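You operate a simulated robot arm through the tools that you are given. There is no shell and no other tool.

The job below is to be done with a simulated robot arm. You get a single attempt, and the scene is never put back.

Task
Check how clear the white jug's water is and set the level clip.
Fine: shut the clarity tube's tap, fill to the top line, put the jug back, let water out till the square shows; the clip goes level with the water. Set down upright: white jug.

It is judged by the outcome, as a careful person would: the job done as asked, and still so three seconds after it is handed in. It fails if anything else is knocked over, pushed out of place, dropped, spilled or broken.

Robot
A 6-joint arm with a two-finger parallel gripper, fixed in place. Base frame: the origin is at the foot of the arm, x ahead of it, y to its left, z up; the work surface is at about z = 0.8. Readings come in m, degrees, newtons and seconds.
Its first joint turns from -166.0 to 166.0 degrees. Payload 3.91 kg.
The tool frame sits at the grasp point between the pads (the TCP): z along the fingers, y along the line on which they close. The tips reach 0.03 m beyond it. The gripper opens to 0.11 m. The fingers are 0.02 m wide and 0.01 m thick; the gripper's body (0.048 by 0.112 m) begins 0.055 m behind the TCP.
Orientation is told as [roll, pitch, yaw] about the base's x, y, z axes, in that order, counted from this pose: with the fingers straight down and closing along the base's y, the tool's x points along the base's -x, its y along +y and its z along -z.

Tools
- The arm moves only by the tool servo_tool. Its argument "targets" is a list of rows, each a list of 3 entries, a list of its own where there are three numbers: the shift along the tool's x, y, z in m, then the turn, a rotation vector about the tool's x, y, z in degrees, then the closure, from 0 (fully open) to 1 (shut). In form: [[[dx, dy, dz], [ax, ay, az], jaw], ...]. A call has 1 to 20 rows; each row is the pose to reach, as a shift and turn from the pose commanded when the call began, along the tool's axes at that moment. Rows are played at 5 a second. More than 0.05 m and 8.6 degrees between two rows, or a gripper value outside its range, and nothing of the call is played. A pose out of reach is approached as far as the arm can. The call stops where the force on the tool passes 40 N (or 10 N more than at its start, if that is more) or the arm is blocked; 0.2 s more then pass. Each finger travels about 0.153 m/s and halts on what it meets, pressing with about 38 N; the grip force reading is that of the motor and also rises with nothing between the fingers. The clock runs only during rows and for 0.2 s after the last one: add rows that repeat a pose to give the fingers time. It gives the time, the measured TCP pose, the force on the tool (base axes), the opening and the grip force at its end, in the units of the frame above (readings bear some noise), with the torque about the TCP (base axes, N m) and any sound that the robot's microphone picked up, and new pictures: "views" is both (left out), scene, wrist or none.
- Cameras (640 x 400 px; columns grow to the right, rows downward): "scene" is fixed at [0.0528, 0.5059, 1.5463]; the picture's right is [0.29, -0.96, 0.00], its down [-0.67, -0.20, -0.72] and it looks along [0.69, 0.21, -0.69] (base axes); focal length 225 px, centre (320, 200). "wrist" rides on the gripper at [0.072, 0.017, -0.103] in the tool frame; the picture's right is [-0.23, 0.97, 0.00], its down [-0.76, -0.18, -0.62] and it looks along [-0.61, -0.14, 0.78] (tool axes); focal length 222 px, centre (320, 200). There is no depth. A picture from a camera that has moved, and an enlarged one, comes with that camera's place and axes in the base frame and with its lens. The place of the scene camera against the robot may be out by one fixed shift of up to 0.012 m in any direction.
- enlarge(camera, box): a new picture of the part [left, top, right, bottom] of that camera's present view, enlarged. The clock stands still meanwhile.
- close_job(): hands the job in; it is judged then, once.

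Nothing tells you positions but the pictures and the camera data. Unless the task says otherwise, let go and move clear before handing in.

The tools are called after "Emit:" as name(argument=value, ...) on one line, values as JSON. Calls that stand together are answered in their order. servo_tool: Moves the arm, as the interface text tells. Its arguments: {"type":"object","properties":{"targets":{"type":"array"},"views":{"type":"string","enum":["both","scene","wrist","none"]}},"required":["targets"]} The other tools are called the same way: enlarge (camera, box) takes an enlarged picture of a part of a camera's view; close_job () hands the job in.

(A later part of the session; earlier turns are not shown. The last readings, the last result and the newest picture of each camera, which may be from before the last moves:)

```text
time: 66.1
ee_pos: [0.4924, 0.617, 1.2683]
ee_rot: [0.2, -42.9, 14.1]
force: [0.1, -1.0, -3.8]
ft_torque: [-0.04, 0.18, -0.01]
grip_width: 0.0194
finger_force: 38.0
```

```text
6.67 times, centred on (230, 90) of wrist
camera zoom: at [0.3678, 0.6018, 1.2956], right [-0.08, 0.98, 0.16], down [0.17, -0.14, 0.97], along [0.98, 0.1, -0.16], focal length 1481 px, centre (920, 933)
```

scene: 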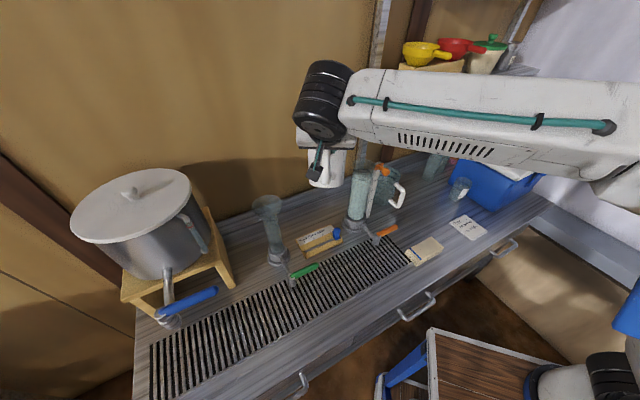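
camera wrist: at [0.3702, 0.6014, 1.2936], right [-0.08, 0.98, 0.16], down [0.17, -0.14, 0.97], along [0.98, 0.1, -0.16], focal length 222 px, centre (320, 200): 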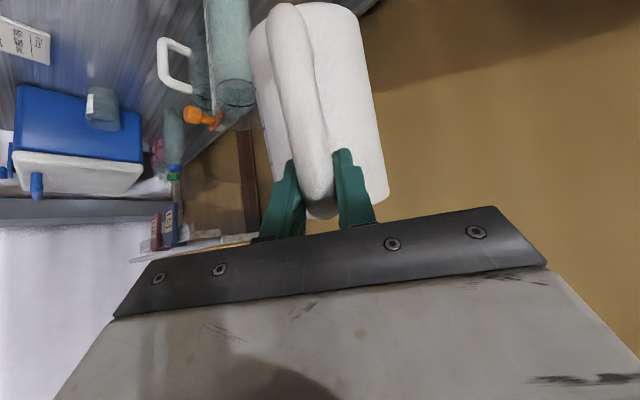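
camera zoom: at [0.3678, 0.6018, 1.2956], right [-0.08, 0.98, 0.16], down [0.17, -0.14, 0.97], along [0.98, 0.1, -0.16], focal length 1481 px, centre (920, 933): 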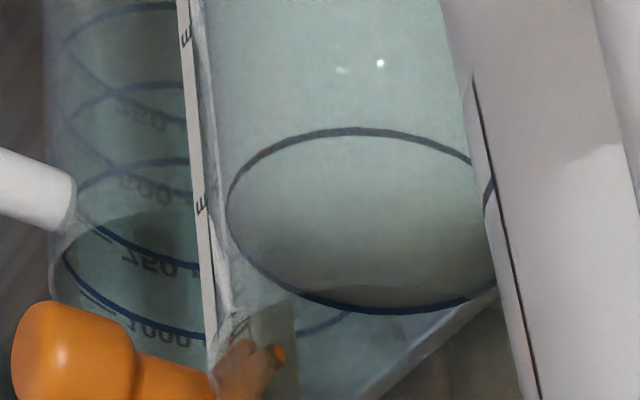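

The water meets the fill line. Now I'll bring the jug back upright and return along the same route to its original spot.

Emit:
servo_tool(targets=[[[-0.009, 0, -0.008], [0, -4, 0], 1], [[-0.0182, -0.01, -0.0163], [0, -8, 0], 1], [[-0.0182, -0.03, -0.0163], [0, -12, 0], 1], [[-0.0182, -0.055, -0.0163], [0, -17, 0], 1], [[-0.0182, -0.08, -0.0163], [0, -17, 0], 1], [[-0.0182, -0.1, -0.0163], [0, -17, 0], 1], [[-0.0182, -0.1222, -0.0163], [0, -17, 0], 1], [[-0.0182, -0.1222, -0.0163], [0, -17, 0], 1]], views="scene")

Emit:
servo_tool(targets=[[[-0.0017, -0.024, 0.003], [-0.76, 0, -0.44], 1], [[-0.0035, -0.048, 0.006], [-1.5, 0, -0.87], 1], [[-0.0052, -0.072, 0.009], [-2.27, 0, -1.3], 1], [[-0.007, -0.096, 0.012], [-3.03, 0, -1.75], 1], [[-0.0087, -0.12, 0.015], [-3.8, 0, -2.2], 1], [[-0.0104, -0.144, 0.018], [-4.5, 0, -2.6], 1], [[-0.0122, -0.168, 0.021], [-5.3, 0, -3.06], 1], [[-0.0139, -0.1917, 0.024], [-6.06, 0, -3.5], 1], [[-0.0139, -0.1917, 0.024], [-6.06, 0, -3.5], 1]], views="both")

```text
time: 67.9
ee_pos: [0.5253, 0.4976, 1.2879]
ee_rot: [0.3, -59.9, 14.0]
force: [0.1, -0.5, -3.9]
ft_torque: [-0.08, 0.28, 0.04]
grip_width: 0.0192
finger_force: 38.1
```

scene: 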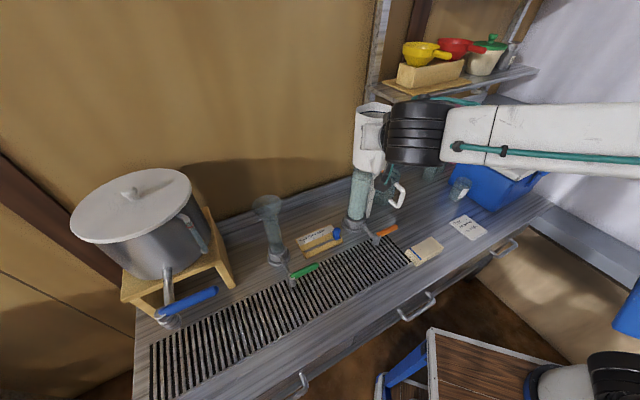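

```text
time: 69.9
ee_pos: [0.5976, 0.3184, 1.2902]
ee_rot: [0.3, -59.9, 21.1]
force: [-0.6, -0.4, -3.9]
ft_torque: [-0.1, 0.27, 0.0]
grip_width: 0.0192
finger_force: 38.0
camera wrist: at [0.4745, 0.2877, 1.2798], right [-0.25, 0.95, 0.2], down [-0.08, -0.22, 0.97], along [0.97, 0.22, 0.13], focal length 222 px, centre (320, 200)
```

scene: 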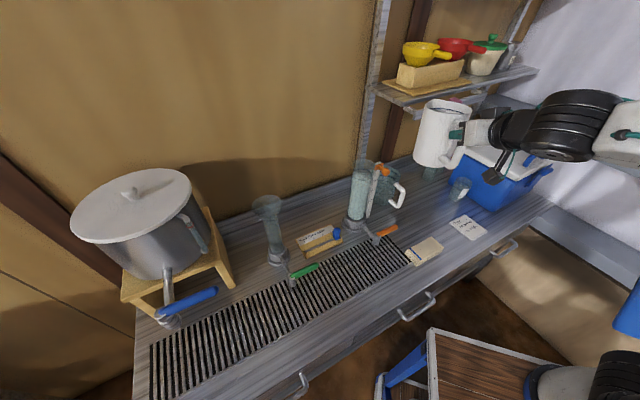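
wrist: 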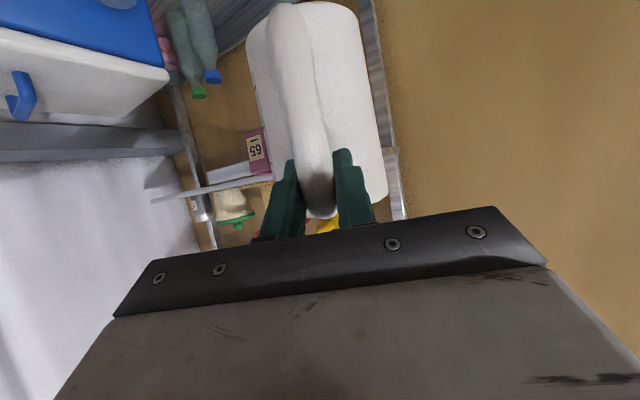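

On track; now back above the jug's original spot.

Emit:
servo_tool(targets=[[[-0.0014, -0.0245, 0.0024], [-1.73, 0, -1], 1], [[-0.0028, -0.049, 0.0049], [-3.46, 0, -2], 1], [[-0.0042, -0.0734, 0.0073], [-5.2, 0, -3], 1], [[-0.0053, -0.0984, 0.0092], [-7.5, 0, -4.33], 1], [[-0.0065, -0.1233, 0.0112], [-9.8, 0, -5.67], 1], [[-0.0076, -0.1483, 0.0132], [-12.1, 0, -7], 1], [[-0.0098, -0.17, 0.017], [-14.4, 0, -8.3], 1], [[-0.012, -0.1915, 0.0208], [-16.7, 0, -9.65], 1], [[-0.0142, -0.213, 0.0246], [-19.05, 0, -11], 1], [[-0.0142, -0.213, 0.0246], [-19.05, 0, -11], 1]])

```text
time: 72.1
ee_pos: [0.6998, 0.129, 1.2882]
ee_rot: [0.3, -60.0, 42.8]
force: [-1.0, -0.2, -3.1]
ft_torque: [-0.21, 0.17, 0.01]
grip_width: 0.0192
finger_force: 37.9
camera wrist: at [0.5963, 0.0557, 1.2782], right [-0.58, 0.79, 0.2], down [0.01, -0.24, 0.97], along [0.81, 0.57, 0.13], focal length 222 px, centre (320, 200)
```

scene: 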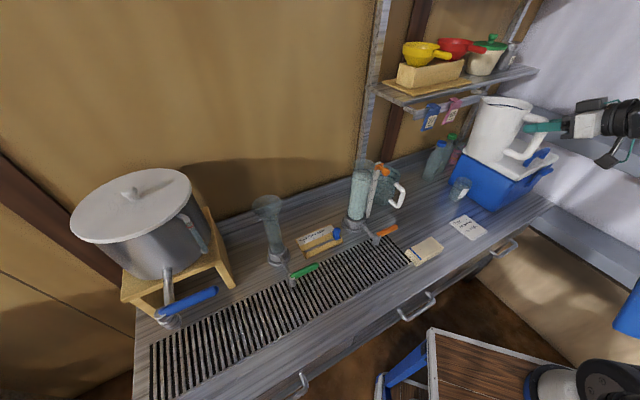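
wrist: 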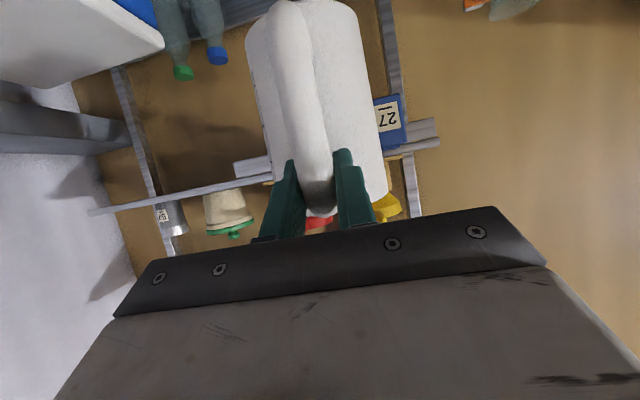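

The jug appears to have settled a few millimetres in the grip but is still held upright. I'll lower it toward its spot and check before contact.

Emit:
servo_tool(targets=[[[0.026, 0, 0.015], [0, 0, 0], 1], [[0.052, 0, 0.03], [0, 0, 0], 1], [[0.0724, 0, 0.0446], [0, 0, 0], 1], [[0.0928, 0.001, 0.0593], [0, 0, 0], 1], [[0.112, 0.001, 0.0762], [0, 0, 0], 1], [[0.1311, 0.001, 0.093], [0, 0, 0], 1], [[0.15, 0.002, 0.11], [0, 0, 0], 1], [[0.1694, 0.002, 0.1267], [0, 0, 0], 1], [[0.188, 0.002, 0.1444], [0, 0, 0], 1], [[0.2067, 0.0027, 0.162], [0, 0, 0], 1], [[0.2215, 0.0027, 0.1763], [0, 0, 0], 1], [[0.2363, 0.0027, 0.1907], [0, 0, 0], 1], [[0.247, 0.0027, 0.2023], [0, 0, 0], 1], [[0.2576, 0.0027, 0.2138], [0, 0, 0], 1], [[0.2576, 0.0027, 0.2138], [0, 0, 0], 1]])

Emit:
enlarge(camera="scene", box=[410, 150, 510, 250])

Emit:
enlarge(camera="wrist", box=[200, 0, 440, 240])

```text
time: 75.3
ee_pos: [0.7394, 0.1673, 0.9591]
ee_rot: [0.2, -60.0, 43.1]
force: [0.1, -0.1, -3.6]
ft_torque: [-0.2, 0.23, 0.01]
grip_width: 0.0192
finger_force: 38.5
camera wrist: at [0.6363, 0.0929, 0.9491], right [-0.58, 0.79, 0.2], down [0.01, -0.24, 0.97], along [0.81, 0.57, 0.13], focal length 222 px, centre (320, 200)
```

scene: 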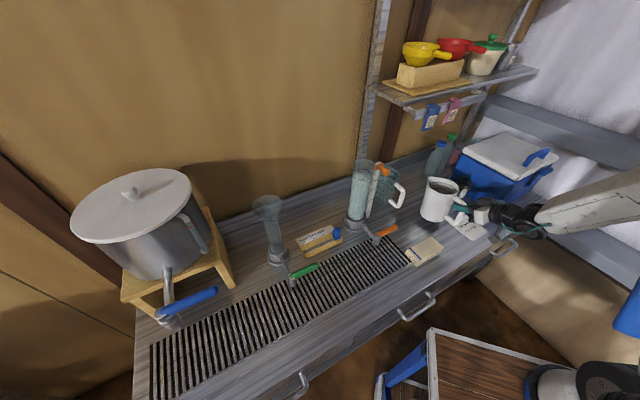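
wrist: 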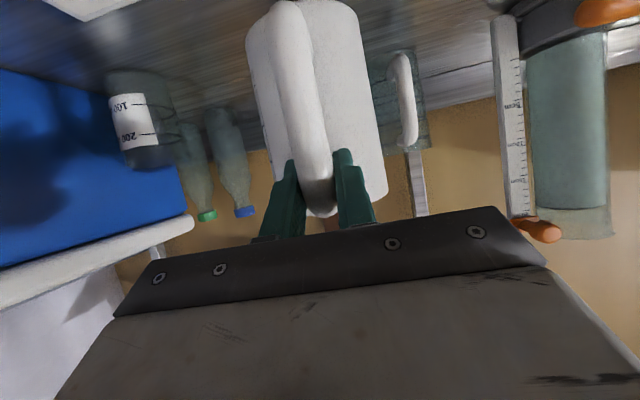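

```text
4.00 times, centred on (460, 200) of scene
camera zoom: at [0.0528, 0.5059, 1.5463], right [0.29, -0.96, 0.0], down [-0.67, -0.2, -0.72], along [0.69, 0.21, -0.69], focal length 900 px, centre (-240, 200)
```

zoom: 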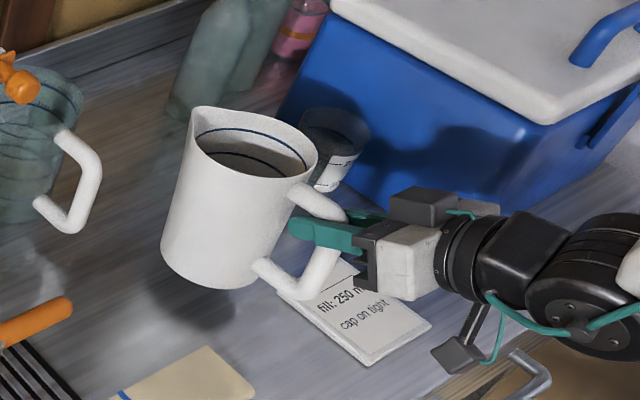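

```text
1.67 times, centred on (320, 120) of wrist
camera zoom: at [0.6363, 0.0929, 0.9491], right [-0.58, 0.79, 0.2], down [0.01, -0.24, 0.97], along [0.81, 0.57, 0.13], focal length 370 px, centre (320, 333)
```

zoom: 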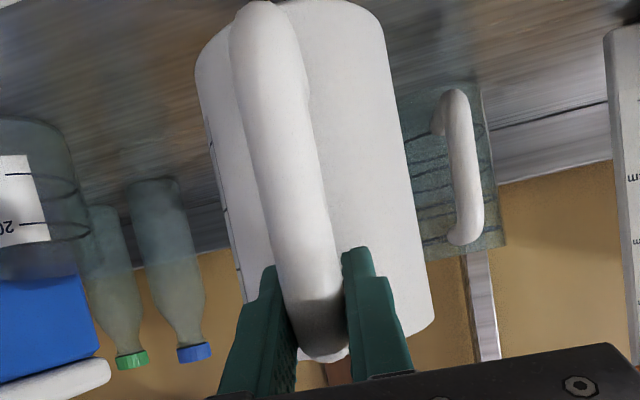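

The jug is tipped about 4–5° spout-down in the grip. I'll rotate the tool back by that much so it sits upright, then view it.

Emit:
servo_tool(targets=[[[0, 0, 0], [0, -1.5, 0], 1], [[0, 0, 0], [0, -3, 0], 1], [[0, 0, 0], [0, -4.5, 0], 1], [[0, 0, 0], [0, -4.5, 0], 1]])

Emit:
enlarge(camera="scene", box=[410, 160, 510, 250])

```text
time: 76.3
ee_pos: [0.7396, 0.1695, 0.9595]
ee_rot: [0.3, -64.5, 42.8]
force: [-0.2, 0.7, -3.6]
ft_torque: [-0.2, 0.23, 0.0]
grip_width: 0.0192
finger_force: 38.4
camera wrist: at [0.6373, 0.0961, 0.9394], right [-0.59, 0.78, 0.21], down [-0.05, -0.29, 0.96], along [0.8, 0.56, 0.21], focal length 222 px, centre (320, 200)
```

scene: 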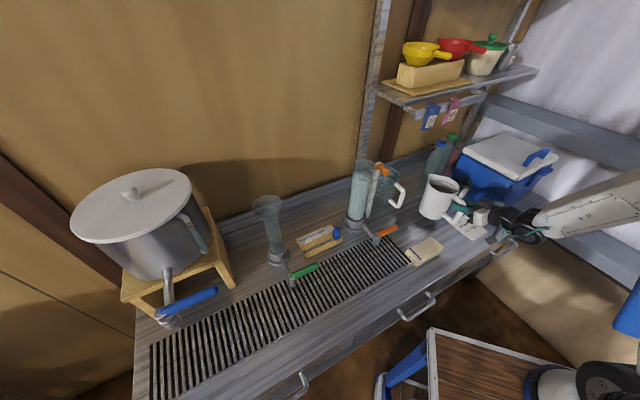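
wrist: 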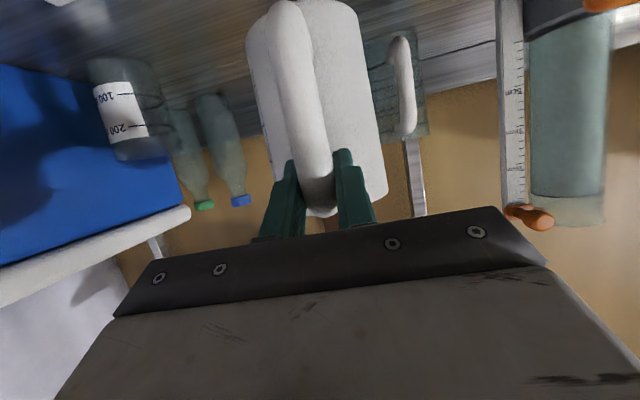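

```text
4.44 times, centred on (460, 205) of scene
camera zoom: at [0.0528, 0.5059, 1.5463], right [0.29, -0.96, 0.0], down [-0.67, -0.2, -0.72], along [0.69, 0.21, -0.69], focal length 1000 px, centre (-302, 178)
```

zoom: 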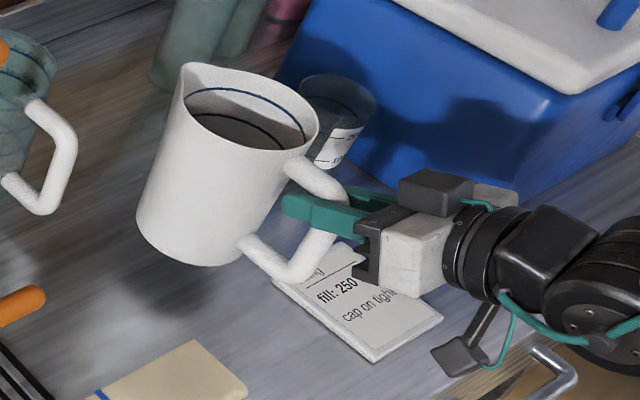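

Rim and base alignment now match the upright reference. I'll lower it in small steps, watching the force for contact.

Emit:
servo_tool(targets=[[[0.009, 0, 0.0043], [0, 0, 0], 1], [[0.018, 0, 0.0086], [0, 0, 0], 1], [[0.0253, 0, 0.0121], [0, 0, 0], 1], [[0.0289, 0, 0.0138], [0, 0, 0], 1], [[0.0289, 0, 0.0138], [0, 0, 0], 1]], views="none")

Emit:
servo_tool(targets=[[[0.0018, 0, 0.0009], [0, 0, 0], 1], [[0.0036, 0, 0.0017], [0, 0, 0], 1], [[0.0036, 0, 0.0017], [0, 0, 0], 1]], views="none")

```text
time: 77.5
ee_pos: [0.7417, 0.1708, 0.927]
ee_rot: [0.3, -64.5, 42.9]
force: [0.4, -0.1, -3.5]
ft_torque: [-0.22, 0.24, 0.02]
grip_width: 0.0193
finger_force: 37.5
```

```text
time: 78.3
ee_pos: [0.7425, 0.1705, 0.9241]
ee_rot: [0.3, -64.5, 42.8]
force: [-0.1, 0.0, -3.4]
ft_torque: [-0.21, 0.28, 0.01]
grip_width: 0.0193
finger_force: 37.8
```

Emit:
servo_tool(targets=[[[0.0009, 0, 0.0004], [0, 0, 0], 1], [[0.0018, 0, 0.0009], [0, 0, 0], 1], [[0.0018, 0, 0.0009], [0, 0, 0], 1]], views="none")

Emit:
servo_tool(targets=[[[0.0009, 0, 0.0004], [0, 0, 0], 1], [[0.0018, 0, 0.0009], [0, 0, 0], 1], [[0.0018, 0, 0.0009], [0, 0, 0], 1]], views="both")

Emit:
enlarge(camera="scene", box=[410, 160, 510, 250])

```text
time: 79.1
ee_pos: [0.7415, 0.1709, 0.9233]
ee_rot: [0.2, -64.6, 42.9]
force: [-0.2, -0.1, -0.7]
ft_torque: [0.01, -0.06, -0.03]
grip_width: 0.0192
finger_force: 37.7
```

```text
time: 79.9
ee_pos: [0.7415, 0.1696, 0.9224]
ee_rot: [0.2, -64.7, 42.9]
force: [-3.5, -1.9, 15.9]
ft_torque: [0.44, -0.62, -0.04]
grip_width: 0.0194
finger_force: 38.1
camera wrist: at [0.6385, 0.0968, 0.9009], right [-0.59, 0.78, 0.21], down [-0.05, -0.29, 0.95], along [0.8, 0.56, 0.21], focal length 222 px, centre (320, 200)
```

scene: 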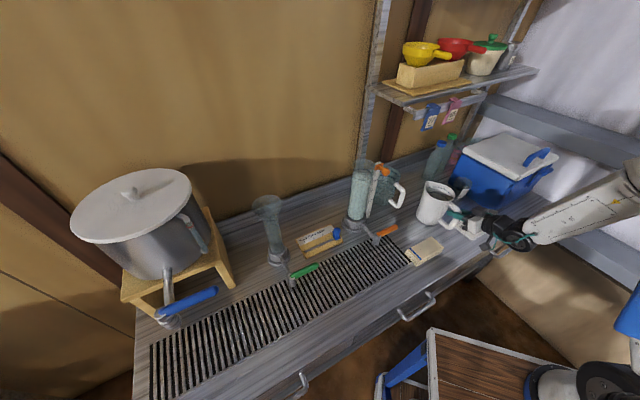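
wrist: 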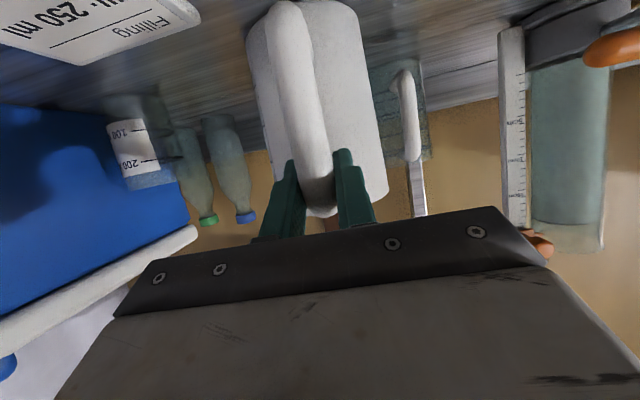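

```text
4.44 times, centred on (460, 205) of scene
camera zoom: at [0.0528, 0.5059, 1.5463], right [0.29, -0.96, 0.0], down [-0.67, -0.2, -0.72], along [0.69, 0.21, -0.69], focal length 1000 px, centre (-302, 178)
```

zoom: 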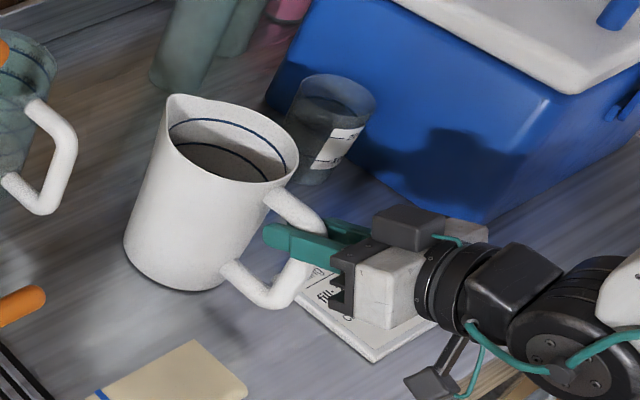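

The jug is on the bench at its original spot. I'll relieve the pressure and release.

Emit:
servo_tool(targets=[[[-0.0009, 0, -0.0004], [0, 0, 0], 1], [[-0.0011, 0, -0.0005], [0, 0, 0], 0.9], [[-0.0011, 0, -0.0005], [0, 0, 0], 0.8], [[-0.0011, 0, -0.0005], [0, 0, 0], 0.7], [[-0.0011, 0, -0.0005], [0, 0, 0], 0.55], [[-0.0011, 0, -0.0005], [0, 0, 0], 0.55], [[-0.0011, 0, -0.0005], [0, 0, 0], 0.55]])

Emit:
enlarge(camera="scene", box=[410, 160, 510, 250])

Emit:
enlarge(camera="wrist", box=[200, 0, 440, 240])

```text
time: 81.5
ee_pos: [0.7405, 0.1702, 0.9207]
ee_rot: [0.4, -64.5, 42.9]
force: [-0.7, 0.1, 0.0]
ft_torque: [-0.02, -0.02, -0.01]
grip_width: 0.0495
finger_force: 0.1
camera wrist: at [0.6383, 0.0967, 0.901], right [-0.59, 0.78, 0.21], down [-0.05, -0.29, 0.96], along [0.8, 0.56, 0.21], focal length 222 px, centre (320, 200)
```

scene: 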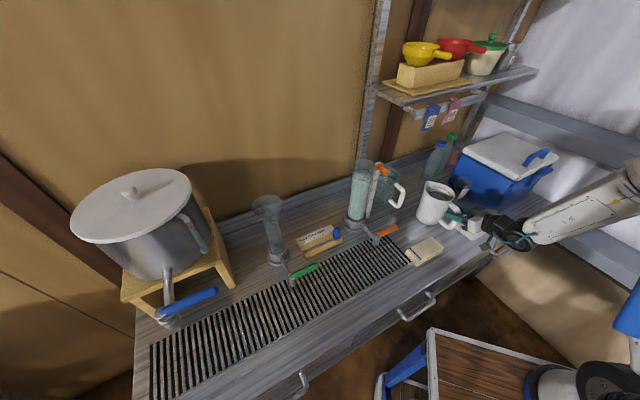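
wrist: 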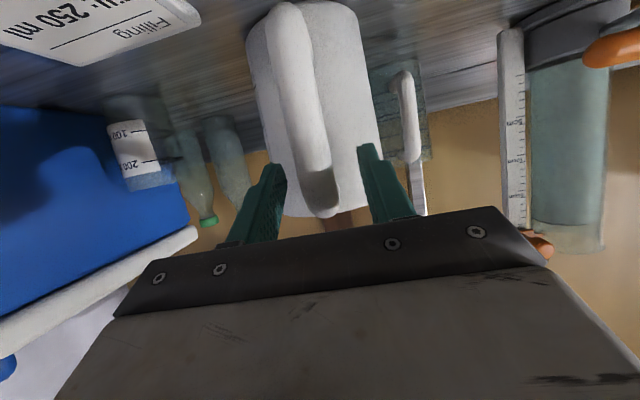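

```text
4.44 times, centred on (460, 205) of scene
camera zoom: at [0.0528, 0.5059, 1.5463], right [0.29, -0.96, 0.0], down [-0.67, -0.2, -0.72], along [0.69, 0.21, -0.69], focal length 1000 px, centre (-302, 178)
```

zoom: 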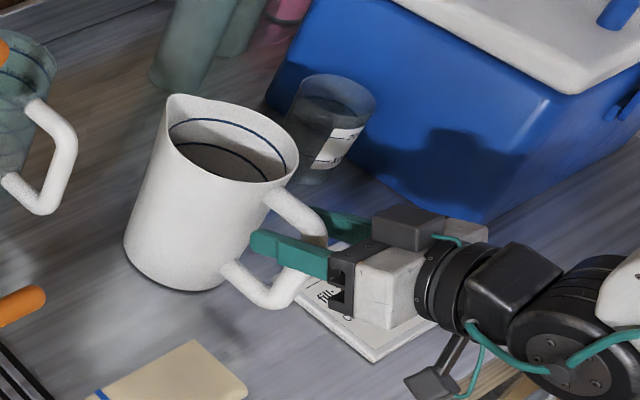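

```text
1.67 times, centred on (320, 120) of wrist
camera zoom: at [0.6383, 0.0967, 0.901], right [-0.59, 0.78, 0.21], down [-0.05, -0.29, 0.96], along [0.8, 0.56, 0.21], focal length 370 px, centre (320, 333)
```

zoom: 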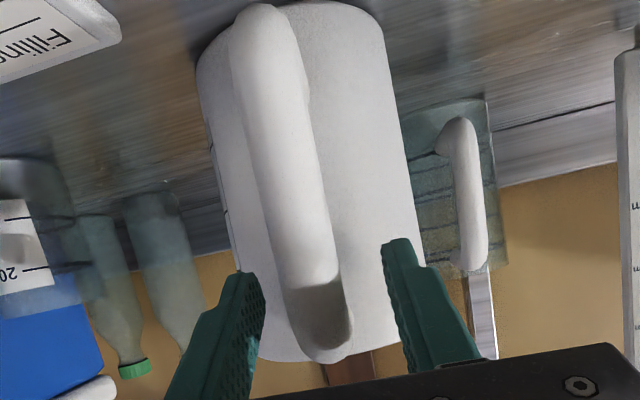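

The jug stands where it was and is released. I'll withdraw straight up from the handle.

Emit:
servo_tool(targets=[[[-0.0113, 0, -0.0054], [0, 0, 0], 0.55], [[-0.0226, 0, -0.0108], [0, 0, 0], 0.55], [[-0.0451, 0, -0.0215], [0, 0, 0], 0.55], [[-0.0677, 0, -0.0322], [0, 0, 0], 0.55], [[-0.0903, 0, -0.043], [0, 0, 0], 0.55], [[-0.1354, 0, -0.0646], [0, 0, 0], 0.55], [[-0.1805, 0, -0.0861], [0, 0, 0], 0.55], [[-0.2257, 0, -0.1076], [0, 0, 0], 0.55], [[-0.2257, 0, -0.1076], [0, 0, 0], 0.55]])

Emit:
enlarge(camera="scene", box=[340, 150, 500, 260])

```text
time: 83.5
ee_pos: [0.7425, 0.1711, 1.1756]
ee_rot: [0.2, -64.5, 42.9]
force: [0.2, 0.3, -0.1]
ft_torque: [-0.01, 0.02, 0.01]
grip_width: 0.0496
finger_force: 0.1
camera wrist: at [0.6399, 0.0983, 1.1548], right [-0.59, 0.78, 0.21], down [-0.05, -0.29, 0.96], along [0.8, 0.56, 0.21], focal length 222 px, centre (320, 200)
```

scene: 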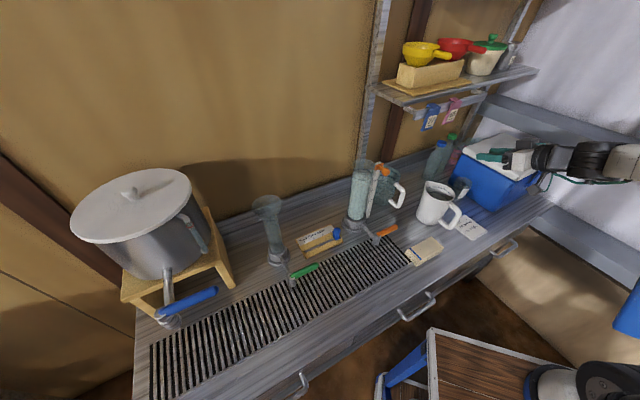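
wrist: 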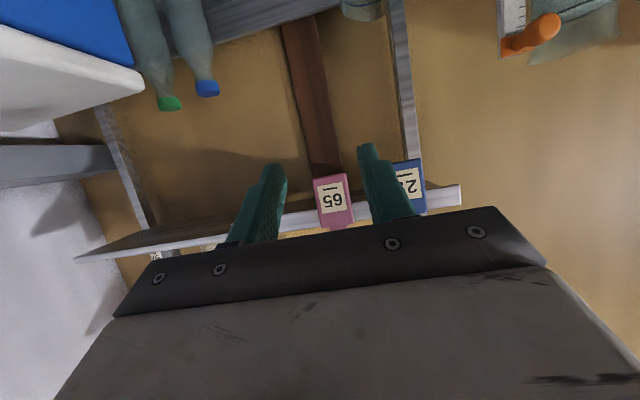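

```text
3.64 times, centred on (420, 205) of scene
camera zoom: at [0.0528, 0.5059, 1.5463], right [0.29, -0.96, 0.0], down [-0.67, -0.2, -0.72], along [0.69, 0.21, -0.69], focal length 818 px, centre (-44, 182)
```

zoom: 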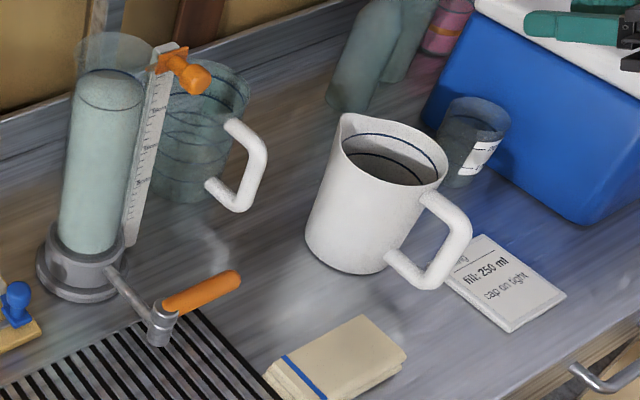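

All clear and tidy. Next I turn the tool to point down, moving left toward the tap.

Emit:
servo_tool(targets=[[[0, 0.01, 0], [0, 7.2, 0], 0.66], [[0, 0.02, 0], [0, 14.4, 0], 0.66], [[0, 0.03, 0], [0, 21.5, 0], 0.66], [[0, 0.04, 0], [0, 28.7, 0], 0.66], [[0, 0.055, 0], [0, 35.8, 0], 0.66], [[0, 0.07, 0], [0, 43, 0], 0.66], [[0, 0.085, 0], [0, 50.2, 0], 0.66], [[0, 0.1, 0], [0, 57.4, 0], 0.66], [[0, 0.1, 0], [0, 64.5, 0], 0.66], [[0, 0.1, 0], [0, 64.5, 0], 0.66]])

```text
time: 85.7
ee_pos: [0.6736, 0.2428, 1.1712]
ee_rot: [0.1, 0.1, 43.2]
force: [0.1, 0.1, 0.0]
ft_torque: [0.0, -0.01, 0.01]
grip_width: 0.0371
finger_force: 0.0
camera wrist: at [0.6085, 0.2048, 1.2759], right [-0.5, 0.87, 0.0], down [0.68, 0.39, 0.62], along [0.54, 0.31, -0.78], focal length 222 px, centre (320, 200)
```

scene: 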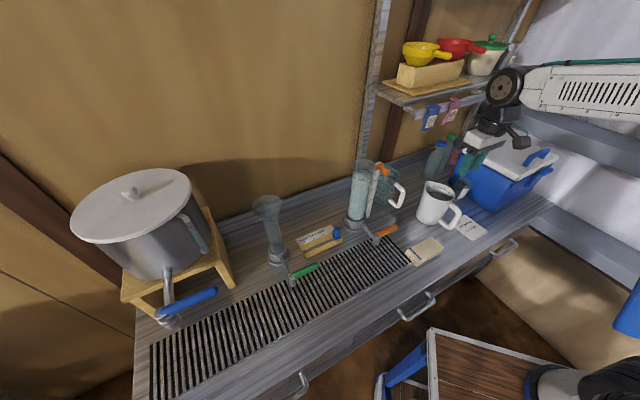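
wrist: 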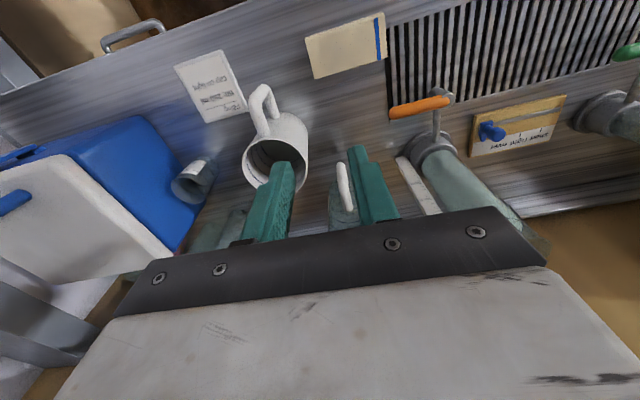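

The lever is confirmed along the bench direction with its tip at (0.652, 0.375). I'll yaw the gripper 90° so the fingers can straddle the lever and move it both ways.

Emit:
servo_tool(targets=[[[0, 0.005, 0], [0, 0, 8.2], 0.66], [[0, 0.01, 0], [0, 0, 16.4], 0.66], [[0, 0.015, 0], [0, 0, 24.6], 0.66], [[0, 0.02, 0], [0, 0, 32.8], 0.66], [[0, 0.025, 0], [0, 0, 41], 0.66], [[0, 0.03, 0], [0, 0, 49.2], 0.66], [[0, 0.035, 0], [0, 0, 57.4], 0.66], [[0, 0.04, 0], [0, 0, 65.6], 0.66], [[0, 0.045, 0], [0, 0, 73.8], 0.66], [[0, 0.05, 0], [0, 0, 82], 0.66], [[0, 0.05, 0], [0, 0, 90], 0.66], [[0, 0.05, 0], [0, 0, 90], 0.66]])

```text
time: 88.3
ee_pos: [0.6382, 0.2783, 1.1709]
ee_rot: [0.0, 0.0, -46.9]
force: [-0.3, 0.9, -0.3]
ft_torque: [0.01, 0.02, 0.0]
grip_width: 0.0373
finger_force: 0.0
camera wrist: at [0.6012, 0.3425, 1.2753], right [0.87, 0.5, 0.0], down [0.39, -0.68, 0.62], along [0.31, -0.54, -0.78], focal length 222 px, centre (320, 200)
```

scene: 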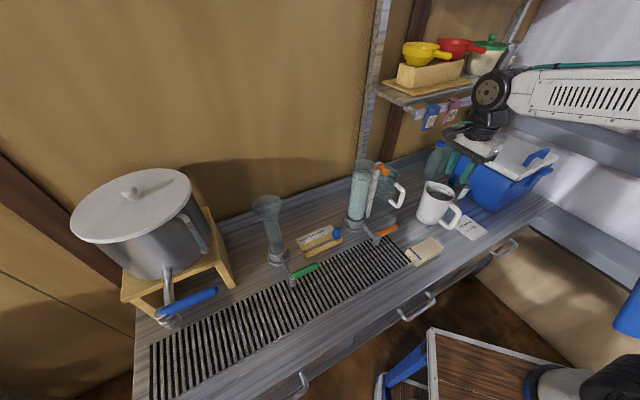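
wrist: 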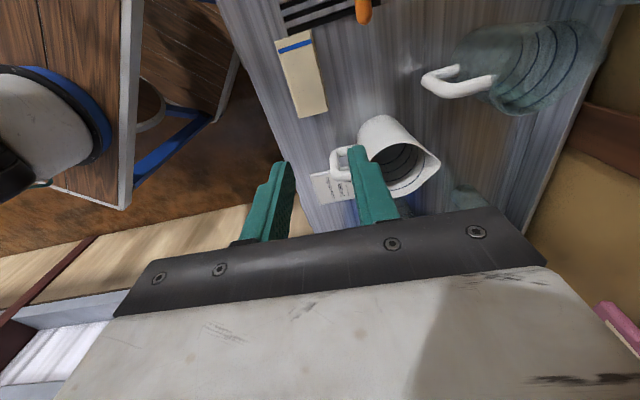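

Yaw is right. I'll move over the lever and descend part-way, then check alignment.

Emit:
servo_tool(targets=[[[0.02, 0.02, 0], [0, 0, 0], 0.66], [[0.045, 0.045, 0], [0, 0, 0], 0.66], [[0.065, 0.06, 0.01], [0, 0, 0], 0.66], [[0.083, 0.077, 0.03], [0, 0, 0], 0.66], [[0.083, 0.077, 0.07], [0, 0, 0], 0.66], [[0.083, 0.077, 0.11], [0, 0, 0], 0.66], [[0.083, 0.077, 0.15], [0, 0, 0], 0.66], [[0.083, 0.077, 0.19], [0, 0, 0], 0.66], [[0.083, 0.077, 0.225], [0, 0, 0], 0.66], [[0.083, 0.077, 0.225], [0, 0, 0], 0.66]])

Emit:
enlarge(camera="wrist", box=[200, 0, 440, 240])

Emit:
enlarge(camera="scene", box=[330, 140, 450, 260])

```text
time: 90.5
ee_pos: [0.6384, 0.3929, 0.9466]
ee_rot: [0.0, 0.1, -46.9]
force: [-0.2, -0.5, -0.3]
ft_torque: [0.0, -0.02, 0.01]
grip_width: 0.0375
finger_force: 0.0
camera wrist: at [0.6011, 0.4571, 1.0508], right [0.87, 0.5, 0.0], down [0.39, -0.68, 0.62], along [0.31, -0.54, -0.78], focal length 222 px, centre (320, 200)
```

scene: 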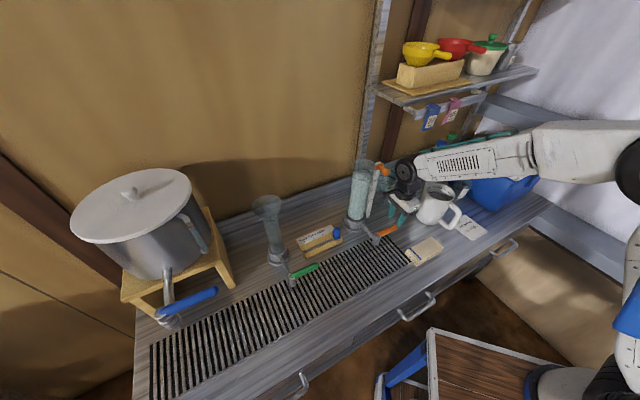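
wrist: 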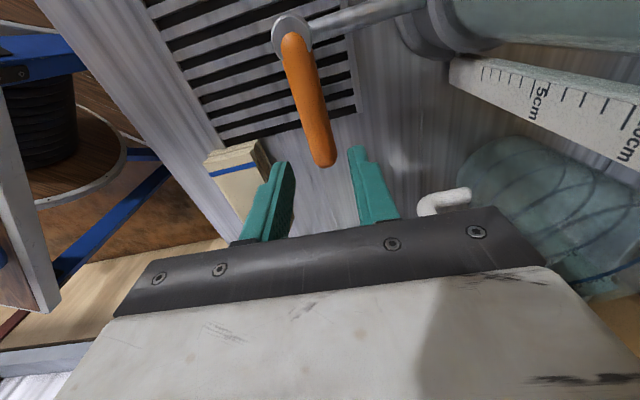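

```text
1.67 times, centred on (320, 120) of wrist
camera zoom: at [0.6011, 0.4571, 1.0508], right [0.87, 0.5, 0.0], down [0.39, -0.68, 0.62], along [0.31, -0.54, -0.78], focal length 370 px, centre (320, 333)
```

zoom: 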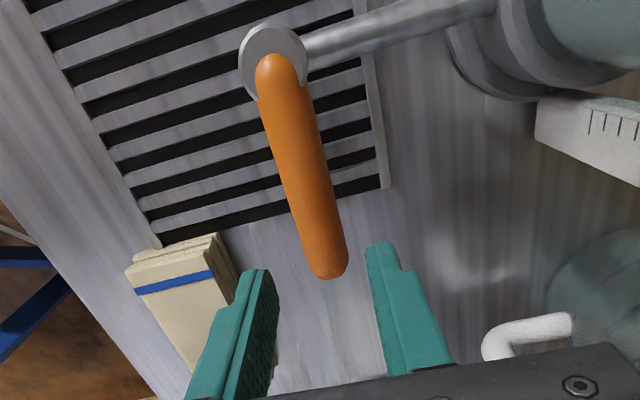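

```text
3.33 times, centred on (390, 200) of scene
camera zoom: at [0.0528, 0.5059, 1.5463], right [0.29, -0.96, 0.0], down [-0.67, -0.2, -0.72], along [0.69, 0.21, -0.69], focal length 750 px, centre (87, 200)
```

zoom: 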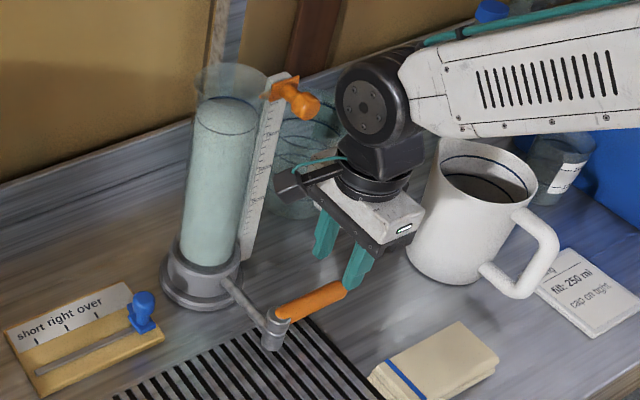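

The lever is centred between the fingers. I'll descend to straddle it and narrow the gap.

Emit:
servo_tool(targets=[[[0, 0, 0.02], [0, 0, 0], 0.66], [[0, 0, 0.04], [0, 0, 0], 0.66], [[0, 0, 0.058], [0, 0, 0], 0.66], [[0, 0, 0.058], [0, 0, 0], 0.72], [[0, 0, 0.058], [0, 0, 0], 0.75], [[0, 0, 0.058], [0, 0, 0], 0.75]])

Emit:
enlarge(camera="wrist", box=[200, 0, 440, 240])

Emit:
enlarge(camera="scene", box=[340, 150, 400, 250])

```text
time: 91.9
ee_pos: [0.6388, 0.3929, 0.888]
ee_rot: [0.0, 0.1, -46.8]
force: [0.2, -0.8, 0.3]
ft_torque: [0.01, -0.04, -0.04]
grip_width: 0.0277
finger_force: 0.0
camera wrist: at [0.6009, 0.456, 0.9915], right [0.87, 0.5, 0.0], down [0.39, -0.68, 0.62], along [0.31, -0.54, -0.78], focal length 222 px, centre (320, 200)
```

scene: 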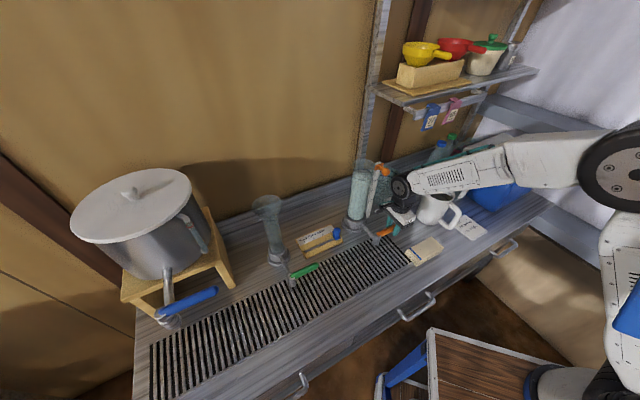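
wrist: 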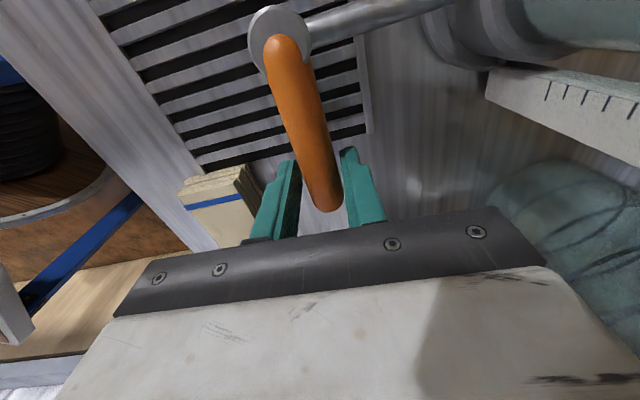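

```text
1.67 times, centred on (320, 120) of wrist
camera zoom: at [0.6009, 0.456, 0.9915], right [0.87, 0.5, 0.0], down [0.39, -0.68, 0.62], along [0.31, -0.54, -0.78], focal length 370 px, centre (320, 333)
```

zoom: 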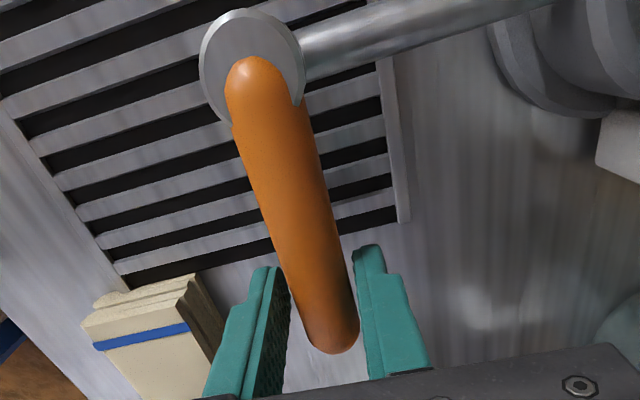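

```text
4.00 times, centred on (370, 200) of scene
camera zoom: at [0.0528, 0.5059, 1.5463], right [0.29, -0.96, 0.0], down [-0.67, -0.2, -0.72], along [0.69, 0.21, -0.69], focal length 900 px, centre (120, 200)
```

zoom: 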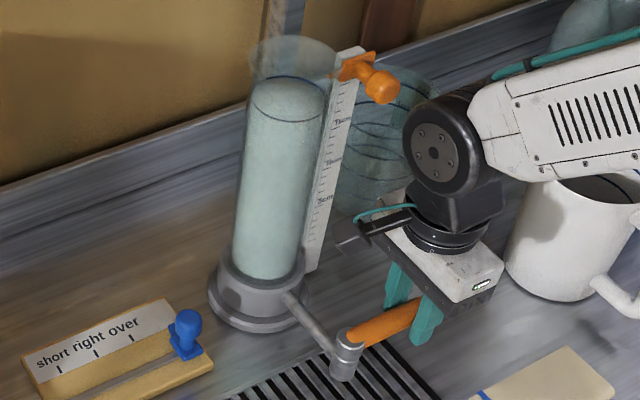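

Fingers straddle the lever and the tube stays in view. I'll crack the tap open about 18° and watch the flow.

Emit:
servo_tool(targets=[[[0.0005, -0.008, 0], [0, 0, 4.5], 0.75], [[0.001, -0.014, 0], [0, 0, 9], 0.75], [[0.002, -0.02, 0], [0, 0, 13.5], 0.75], [[0.0033, -0.0254, 0], [0, 0, 18], 0.75]], views="wrist")

Emit:
enlarge(camera="scene", box=[340, 150, 400, 250])

```text
time: 92.9
ee_pos: [0.6179, 0.3781, 0.8887]
ee_rot: [-0.1, 0.1, -64.9]
force: [0.5, 0.9, -0.5]
ft_torque: [-0.01, 0.01, 0.0]
grip_width: 0.0276
finger_force: 0.1
camera wrist: at [0.602, 0.4493, 0.9935], right [0.98, 0.21, 0.0], down [0.16, -0.77, 0.62], along [0.13, -0.61, -0.78], focal length 222 px, centre (320, 200)
```

wrist: 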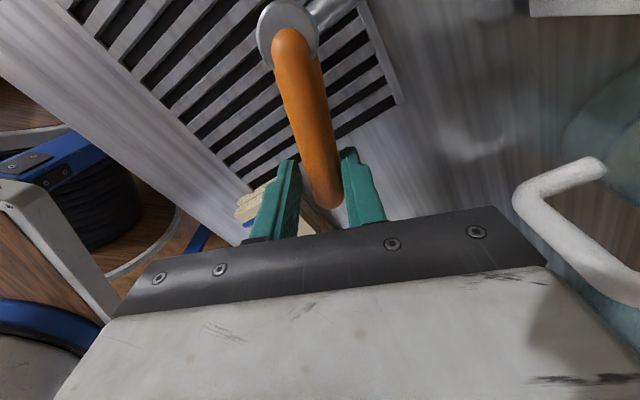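

```text
4.00 times, centred on (370, 200) of scene
camera zoom: at [0.0528, 0.5059, 1.5463], right [0.29, -0.96, 0.0], down [-0.67, -0.2, -0.72], along [0.69, 0.21, -0.69], focal length 900 px, centre (120, 200)
```

zoom: 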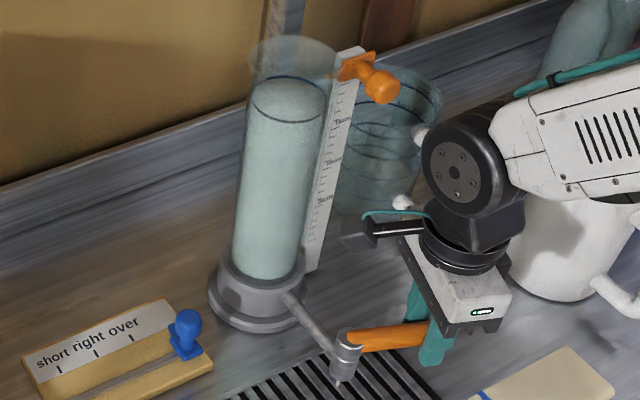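

A trickle may be starting. I'll wait a second and compare levels.

Emit:
servo_tool(targets=[[[0, 0, 0], [0, 0, 0], 0.75], [[0, 0, 0], [0, 0, 0], 0.75], [[0, 0, 0], [0, 0, 0], 0.75], [[0, 0, 0], [0, 0, 0], 0.75]], views="none")

Emit:
enlarge(camera="scene", box=[340, 150, 400, 250])

```text
time: 93.9
ee_pos: [0.6174, 0.3765, 0.8899]
ee_rot: [0.0, 0.1, -64.8]
force: [0.2, 0.7, 0.6]
ft_torque: [-0.01, 0.0, -0.02]
grip_width: 0.0276
finger_force: 0.0
```

```text
4.00 times, centred on (370, 200) of scene
camera zoom: at [0.0528, 0.5059, 1.5463], right [0.29, -0.96, 0.0], down [-0.67, -0.2, -0.72], along [0.69, 0.21, -0.69], focal length 900 px, centre (120, 200)
```

zoom: 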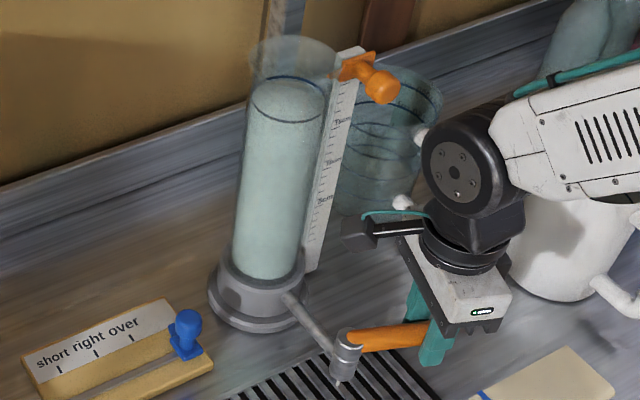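

Level is creeping down about 2–3 mm/s, which is nicely controllable. I'll open a little more and keep watching.

Emit:
servo_tool(targets=[[[0.0015, -0.0067, 0], [0, 0, 5], 0.75], [[0.003, -0.0133, 0], [0, 0, 10], 0.75], [[0.003, -0.0133, 0], [0, 0, 10], 0.75], [[0.003, -0.0133, 0], [0, 0, 10], 0.75], [[0.003, -0.0133, 0], [0, 0, 10], 0.75], [[0.003, -0.0133, 0], [0, 0, 10], 0.75], [[0.003, -0.0133, 0], [0, 0, 10], 0.75], [[0.003, -0.0133, 0], [0, 0, 10], 0.75]], views="none")

Emit:
enlarge(camera="scene", box=[345, 155, 385, 215])

```text
time: 95.7
ee_pos: [0.6047, 0.3752, 0.8897]
ee_rot: [0.0, 0.1, -74.8]
force: [0.0, 0.1, -0.3]
ft_torque: [0.0, 0.02, 0.01]
grip_width: 0.0275
finger_force: 0.1
```

```text
6.67 times, centred on (365, 185) of scene
camera zoom: at [0.0528, 0.5059, 1.5463], right [0.29, -0.96, 0.0], down [-0.67, -0.2, -0.72], along [0.69, 0.21, -0.69], focal length 1500 px, centre (20, 300)
```

zoom: 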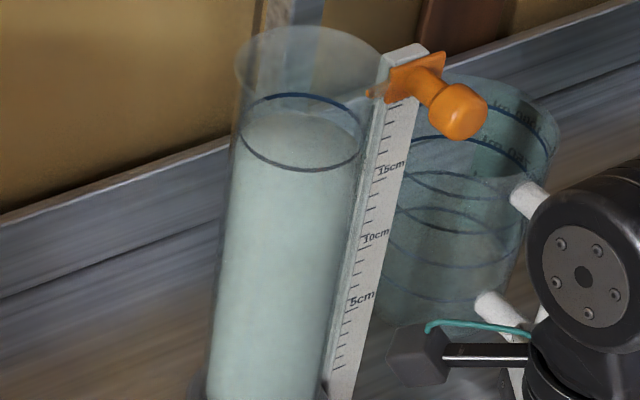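

Emit:
servo_tool(targets=[[[0, 0, 0], [0, 0, 0], 0.75], [[0, 0, 0], [0, 0, 0], 0.75], [[0, 0, 0], [0, 0, 0], 0.75], [[0, 0, 0], [0, 0, 0], 0.75], [[0, 0, 0], [0, 0, 0], 0.75], [[0, 0, 0], [0, 0, 0], 0.75], [[0, 0, 0], [0, 0, 0], 0.75], [[0, 0, 0], [0, 0, 0], 0.75], [[0, 0, 0], [0, 0, 0], 0.75], [[0, 0, 0], [0, 0, 0], 0.75]], views="none")

Emit:
enlarge(camera="scene", box=[345, 155, 385, 215])

```text
time: 97.9
ee_pos: [0.605, 0.3744, 0.8893]
ee_rot: [-0.2, 0.0, -74.9]
force: [0.8, 0.6, 0.4]
ft_torque: [0.01, -0.03, 0.0]
grip_width: 0.0276
finger_force: 0.0
```

```text
6.67 times, centred on (365, 185) of scene
camera zoom: at [0.0528, 0.5059, 1.5463], right [0.29, -0.96, 0.0], down [-0.67, -0.2, -0.72], along [0.69, 0.21, -0.69], focal length 1500 px, centre (20, 300)
```

zoom: 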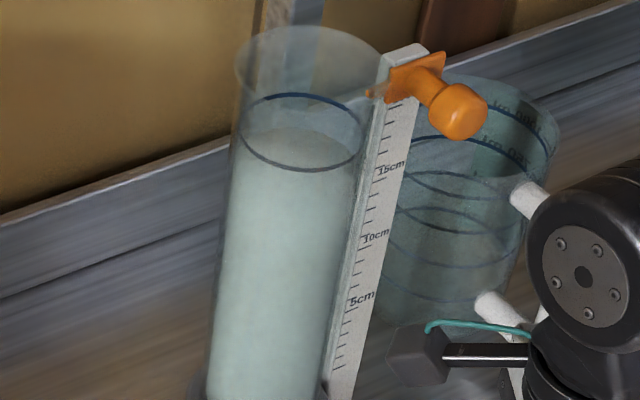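

Emit:
servo_tool(targets=[[[0, 0, 0], [0, 0, 0], 0.75], [[0, 0, 0], [0, 0, 0], 0.75], [[0, 0, 0], [0, 0, 0], 0.75], [[0, 0, 0], [0, 0, 0], 0.75], [[0, 0, 0], [0, 0, 0], 0.75], [[0, 0, 0], [0, 0, 0], 0.75], [[0, 0, 0], [0, 0, 0], 0.75]], views="none")

Emit:
enlarge(camera="scene", box=[345, 155, 385, 215])

```text
time: 99.5
ee_pos: [0.6048, 0.3745, 0.8887]
ee_rot: [-0.1, 0.1, -74.8]
force: [-0.4, 0.6, -0.6]
ft_torque: [-0.02, 0.01, -0.01]
grip_width: 0.0274
finger_force: 0.1
```

```text
6.67 times, centred on (365, 185) of scene
camera zoom: at [0.0528, 0.5059, 1.5463], right [0.29, -0.96, 0.0], down [-0.67, -0.2, -0.72], along [0.69, 0.21, -0.69], focal length 1500 px, centre (20, 300)
```

zoom: 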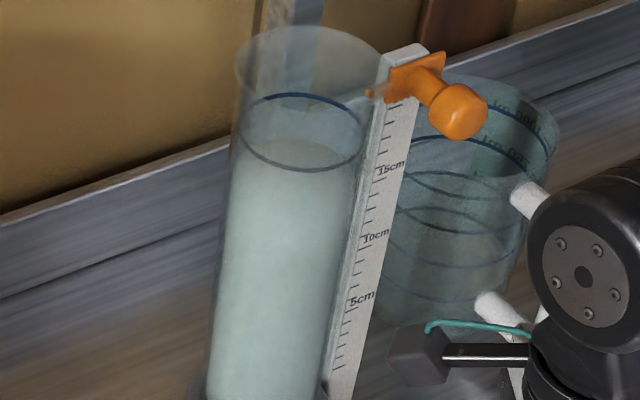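

Emit:
servo_tool(targets=[[[0, 0, 0], [0, 0, 0], 0.75], [[0, 0, 0], [0, 0, 0], 0.75], [[0, 0, 0], [0, 0, 0], 0.75], [[0, 0, 0], [0, 0, 0], 0.75], [[0, 0, 0], [0, 0, 0], 0.75], [[0, 0, 0], [0, 0, 0], 0.75]], views="none")

Emit:
enlarge(camera="scene", box=[345, 155, 385, 215])

```text
time: 100.9
ee_pos: [0.6056, 0.3748, 0.8894]
ee_rot: [-0.1, 0.1, -74.8]
force: [-0.5, 0.5, -0.1]
ft_torque: [0.05, 0.0, 0.01]
grip_width: 0.0277
finger_force: 0.0
```

```text
6.67 times, centred on (365, 185) of scene
camera zoom: at [0.0528, 0.5059, 1.5463], right [0.29, -0.96, 0.0], down [-0.67, -0.2, -0.72], along [0.69, 0.21, -0.69], focal length 1500 px, centre (20, 300)
```

zoom: 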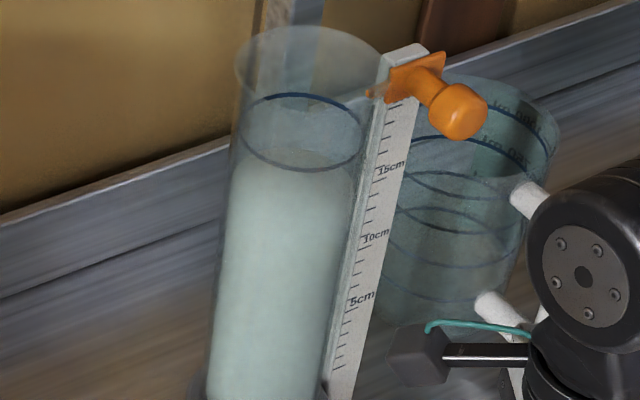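

Emit:
servo_tool(targets=[[[0, 0, 0], [0, 0, 0], 0.75], [[0, 0, 0], [0, 0, 0], 0.75], [[0, 0, 0], [0, 0, 0], 0.75], [[0, 0, 0], [0, 0, 0], 0.75], [[0, 0, 0], [0, 0, 0], 0.75], [[0, 0, 0], [0, 0, 0], 0.75]], views="none")

Emit:
enlarge(camera="scene", box=[345, 155, 385, 215])

```text
time: 102.3
ee_pos: [0.6044, 0.374, 0.8889]
ee_rot: [-0.1, 0.2, -74.8]
force: [0.0, -0.3, 0.2]
ft_torque: [-0.02, -0.01, 0.02]
grip_width: 0.0274
finger_force: 0.0
```

```text
6.67 times, centred on (365, 185) of scene
camera zoom: at [0.0528, 0.5059, 1.5463], right [0.29, -0.96, 0.0], down [-0.67, -0.2, -0.72], along [0.69, 0.21, -0.69], focal length 1500 px, centre (20, 300)
```

zoom: 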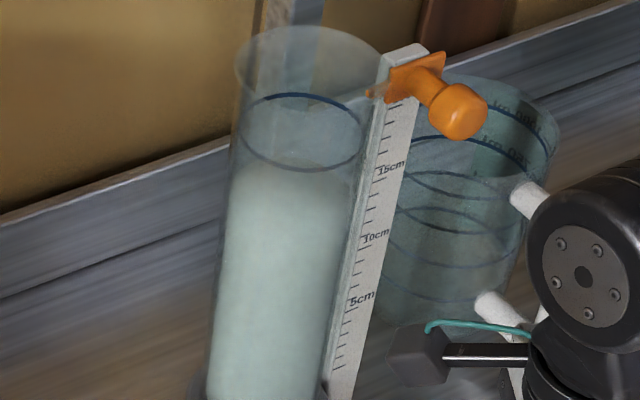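

Emit:
servo_tool(targets=[[[0, 0, 0], [0, 0, 0], 0.75], [[0, 0, 0], [0, 0, 0], 0.75], [[0, 0, 0], [0, 0, 0], 0.75], [[0, 0, 0], [0, 0, 0], 0.75], [[0, 0, 0], [0, 0, 0], 0.75], [[0, 0, 0], [0, 0, 0], 0.75]], views="none")

Emit:
enlarge(camera="scene", box=[345, 155, 385, 215])

```text
time: 103.7
ee_pos: [0.6047, 0.3758, 0.8888]
ee_rot: [-0.1, 0.2, -74.8]
force: [-0.1, 0.0, -0.2]
ft_torque: [0.01, -0.02, -0.01]
grip_width: 0.0276
finger_force: 0.0
```

```text
6.67 times, centred on (365, 185) of scene
camera zoom: at [0.0528, 0.5059, 1.5463], right [0.29, -0.96, 0.0], down [-0.67, -0.2, -0.72], along [0.69, 0.21, -0.69], focal length 1500 px, centre (20, 300)
```

zoom: 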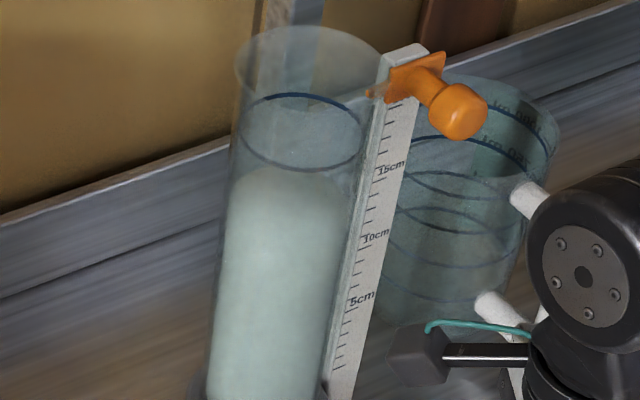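

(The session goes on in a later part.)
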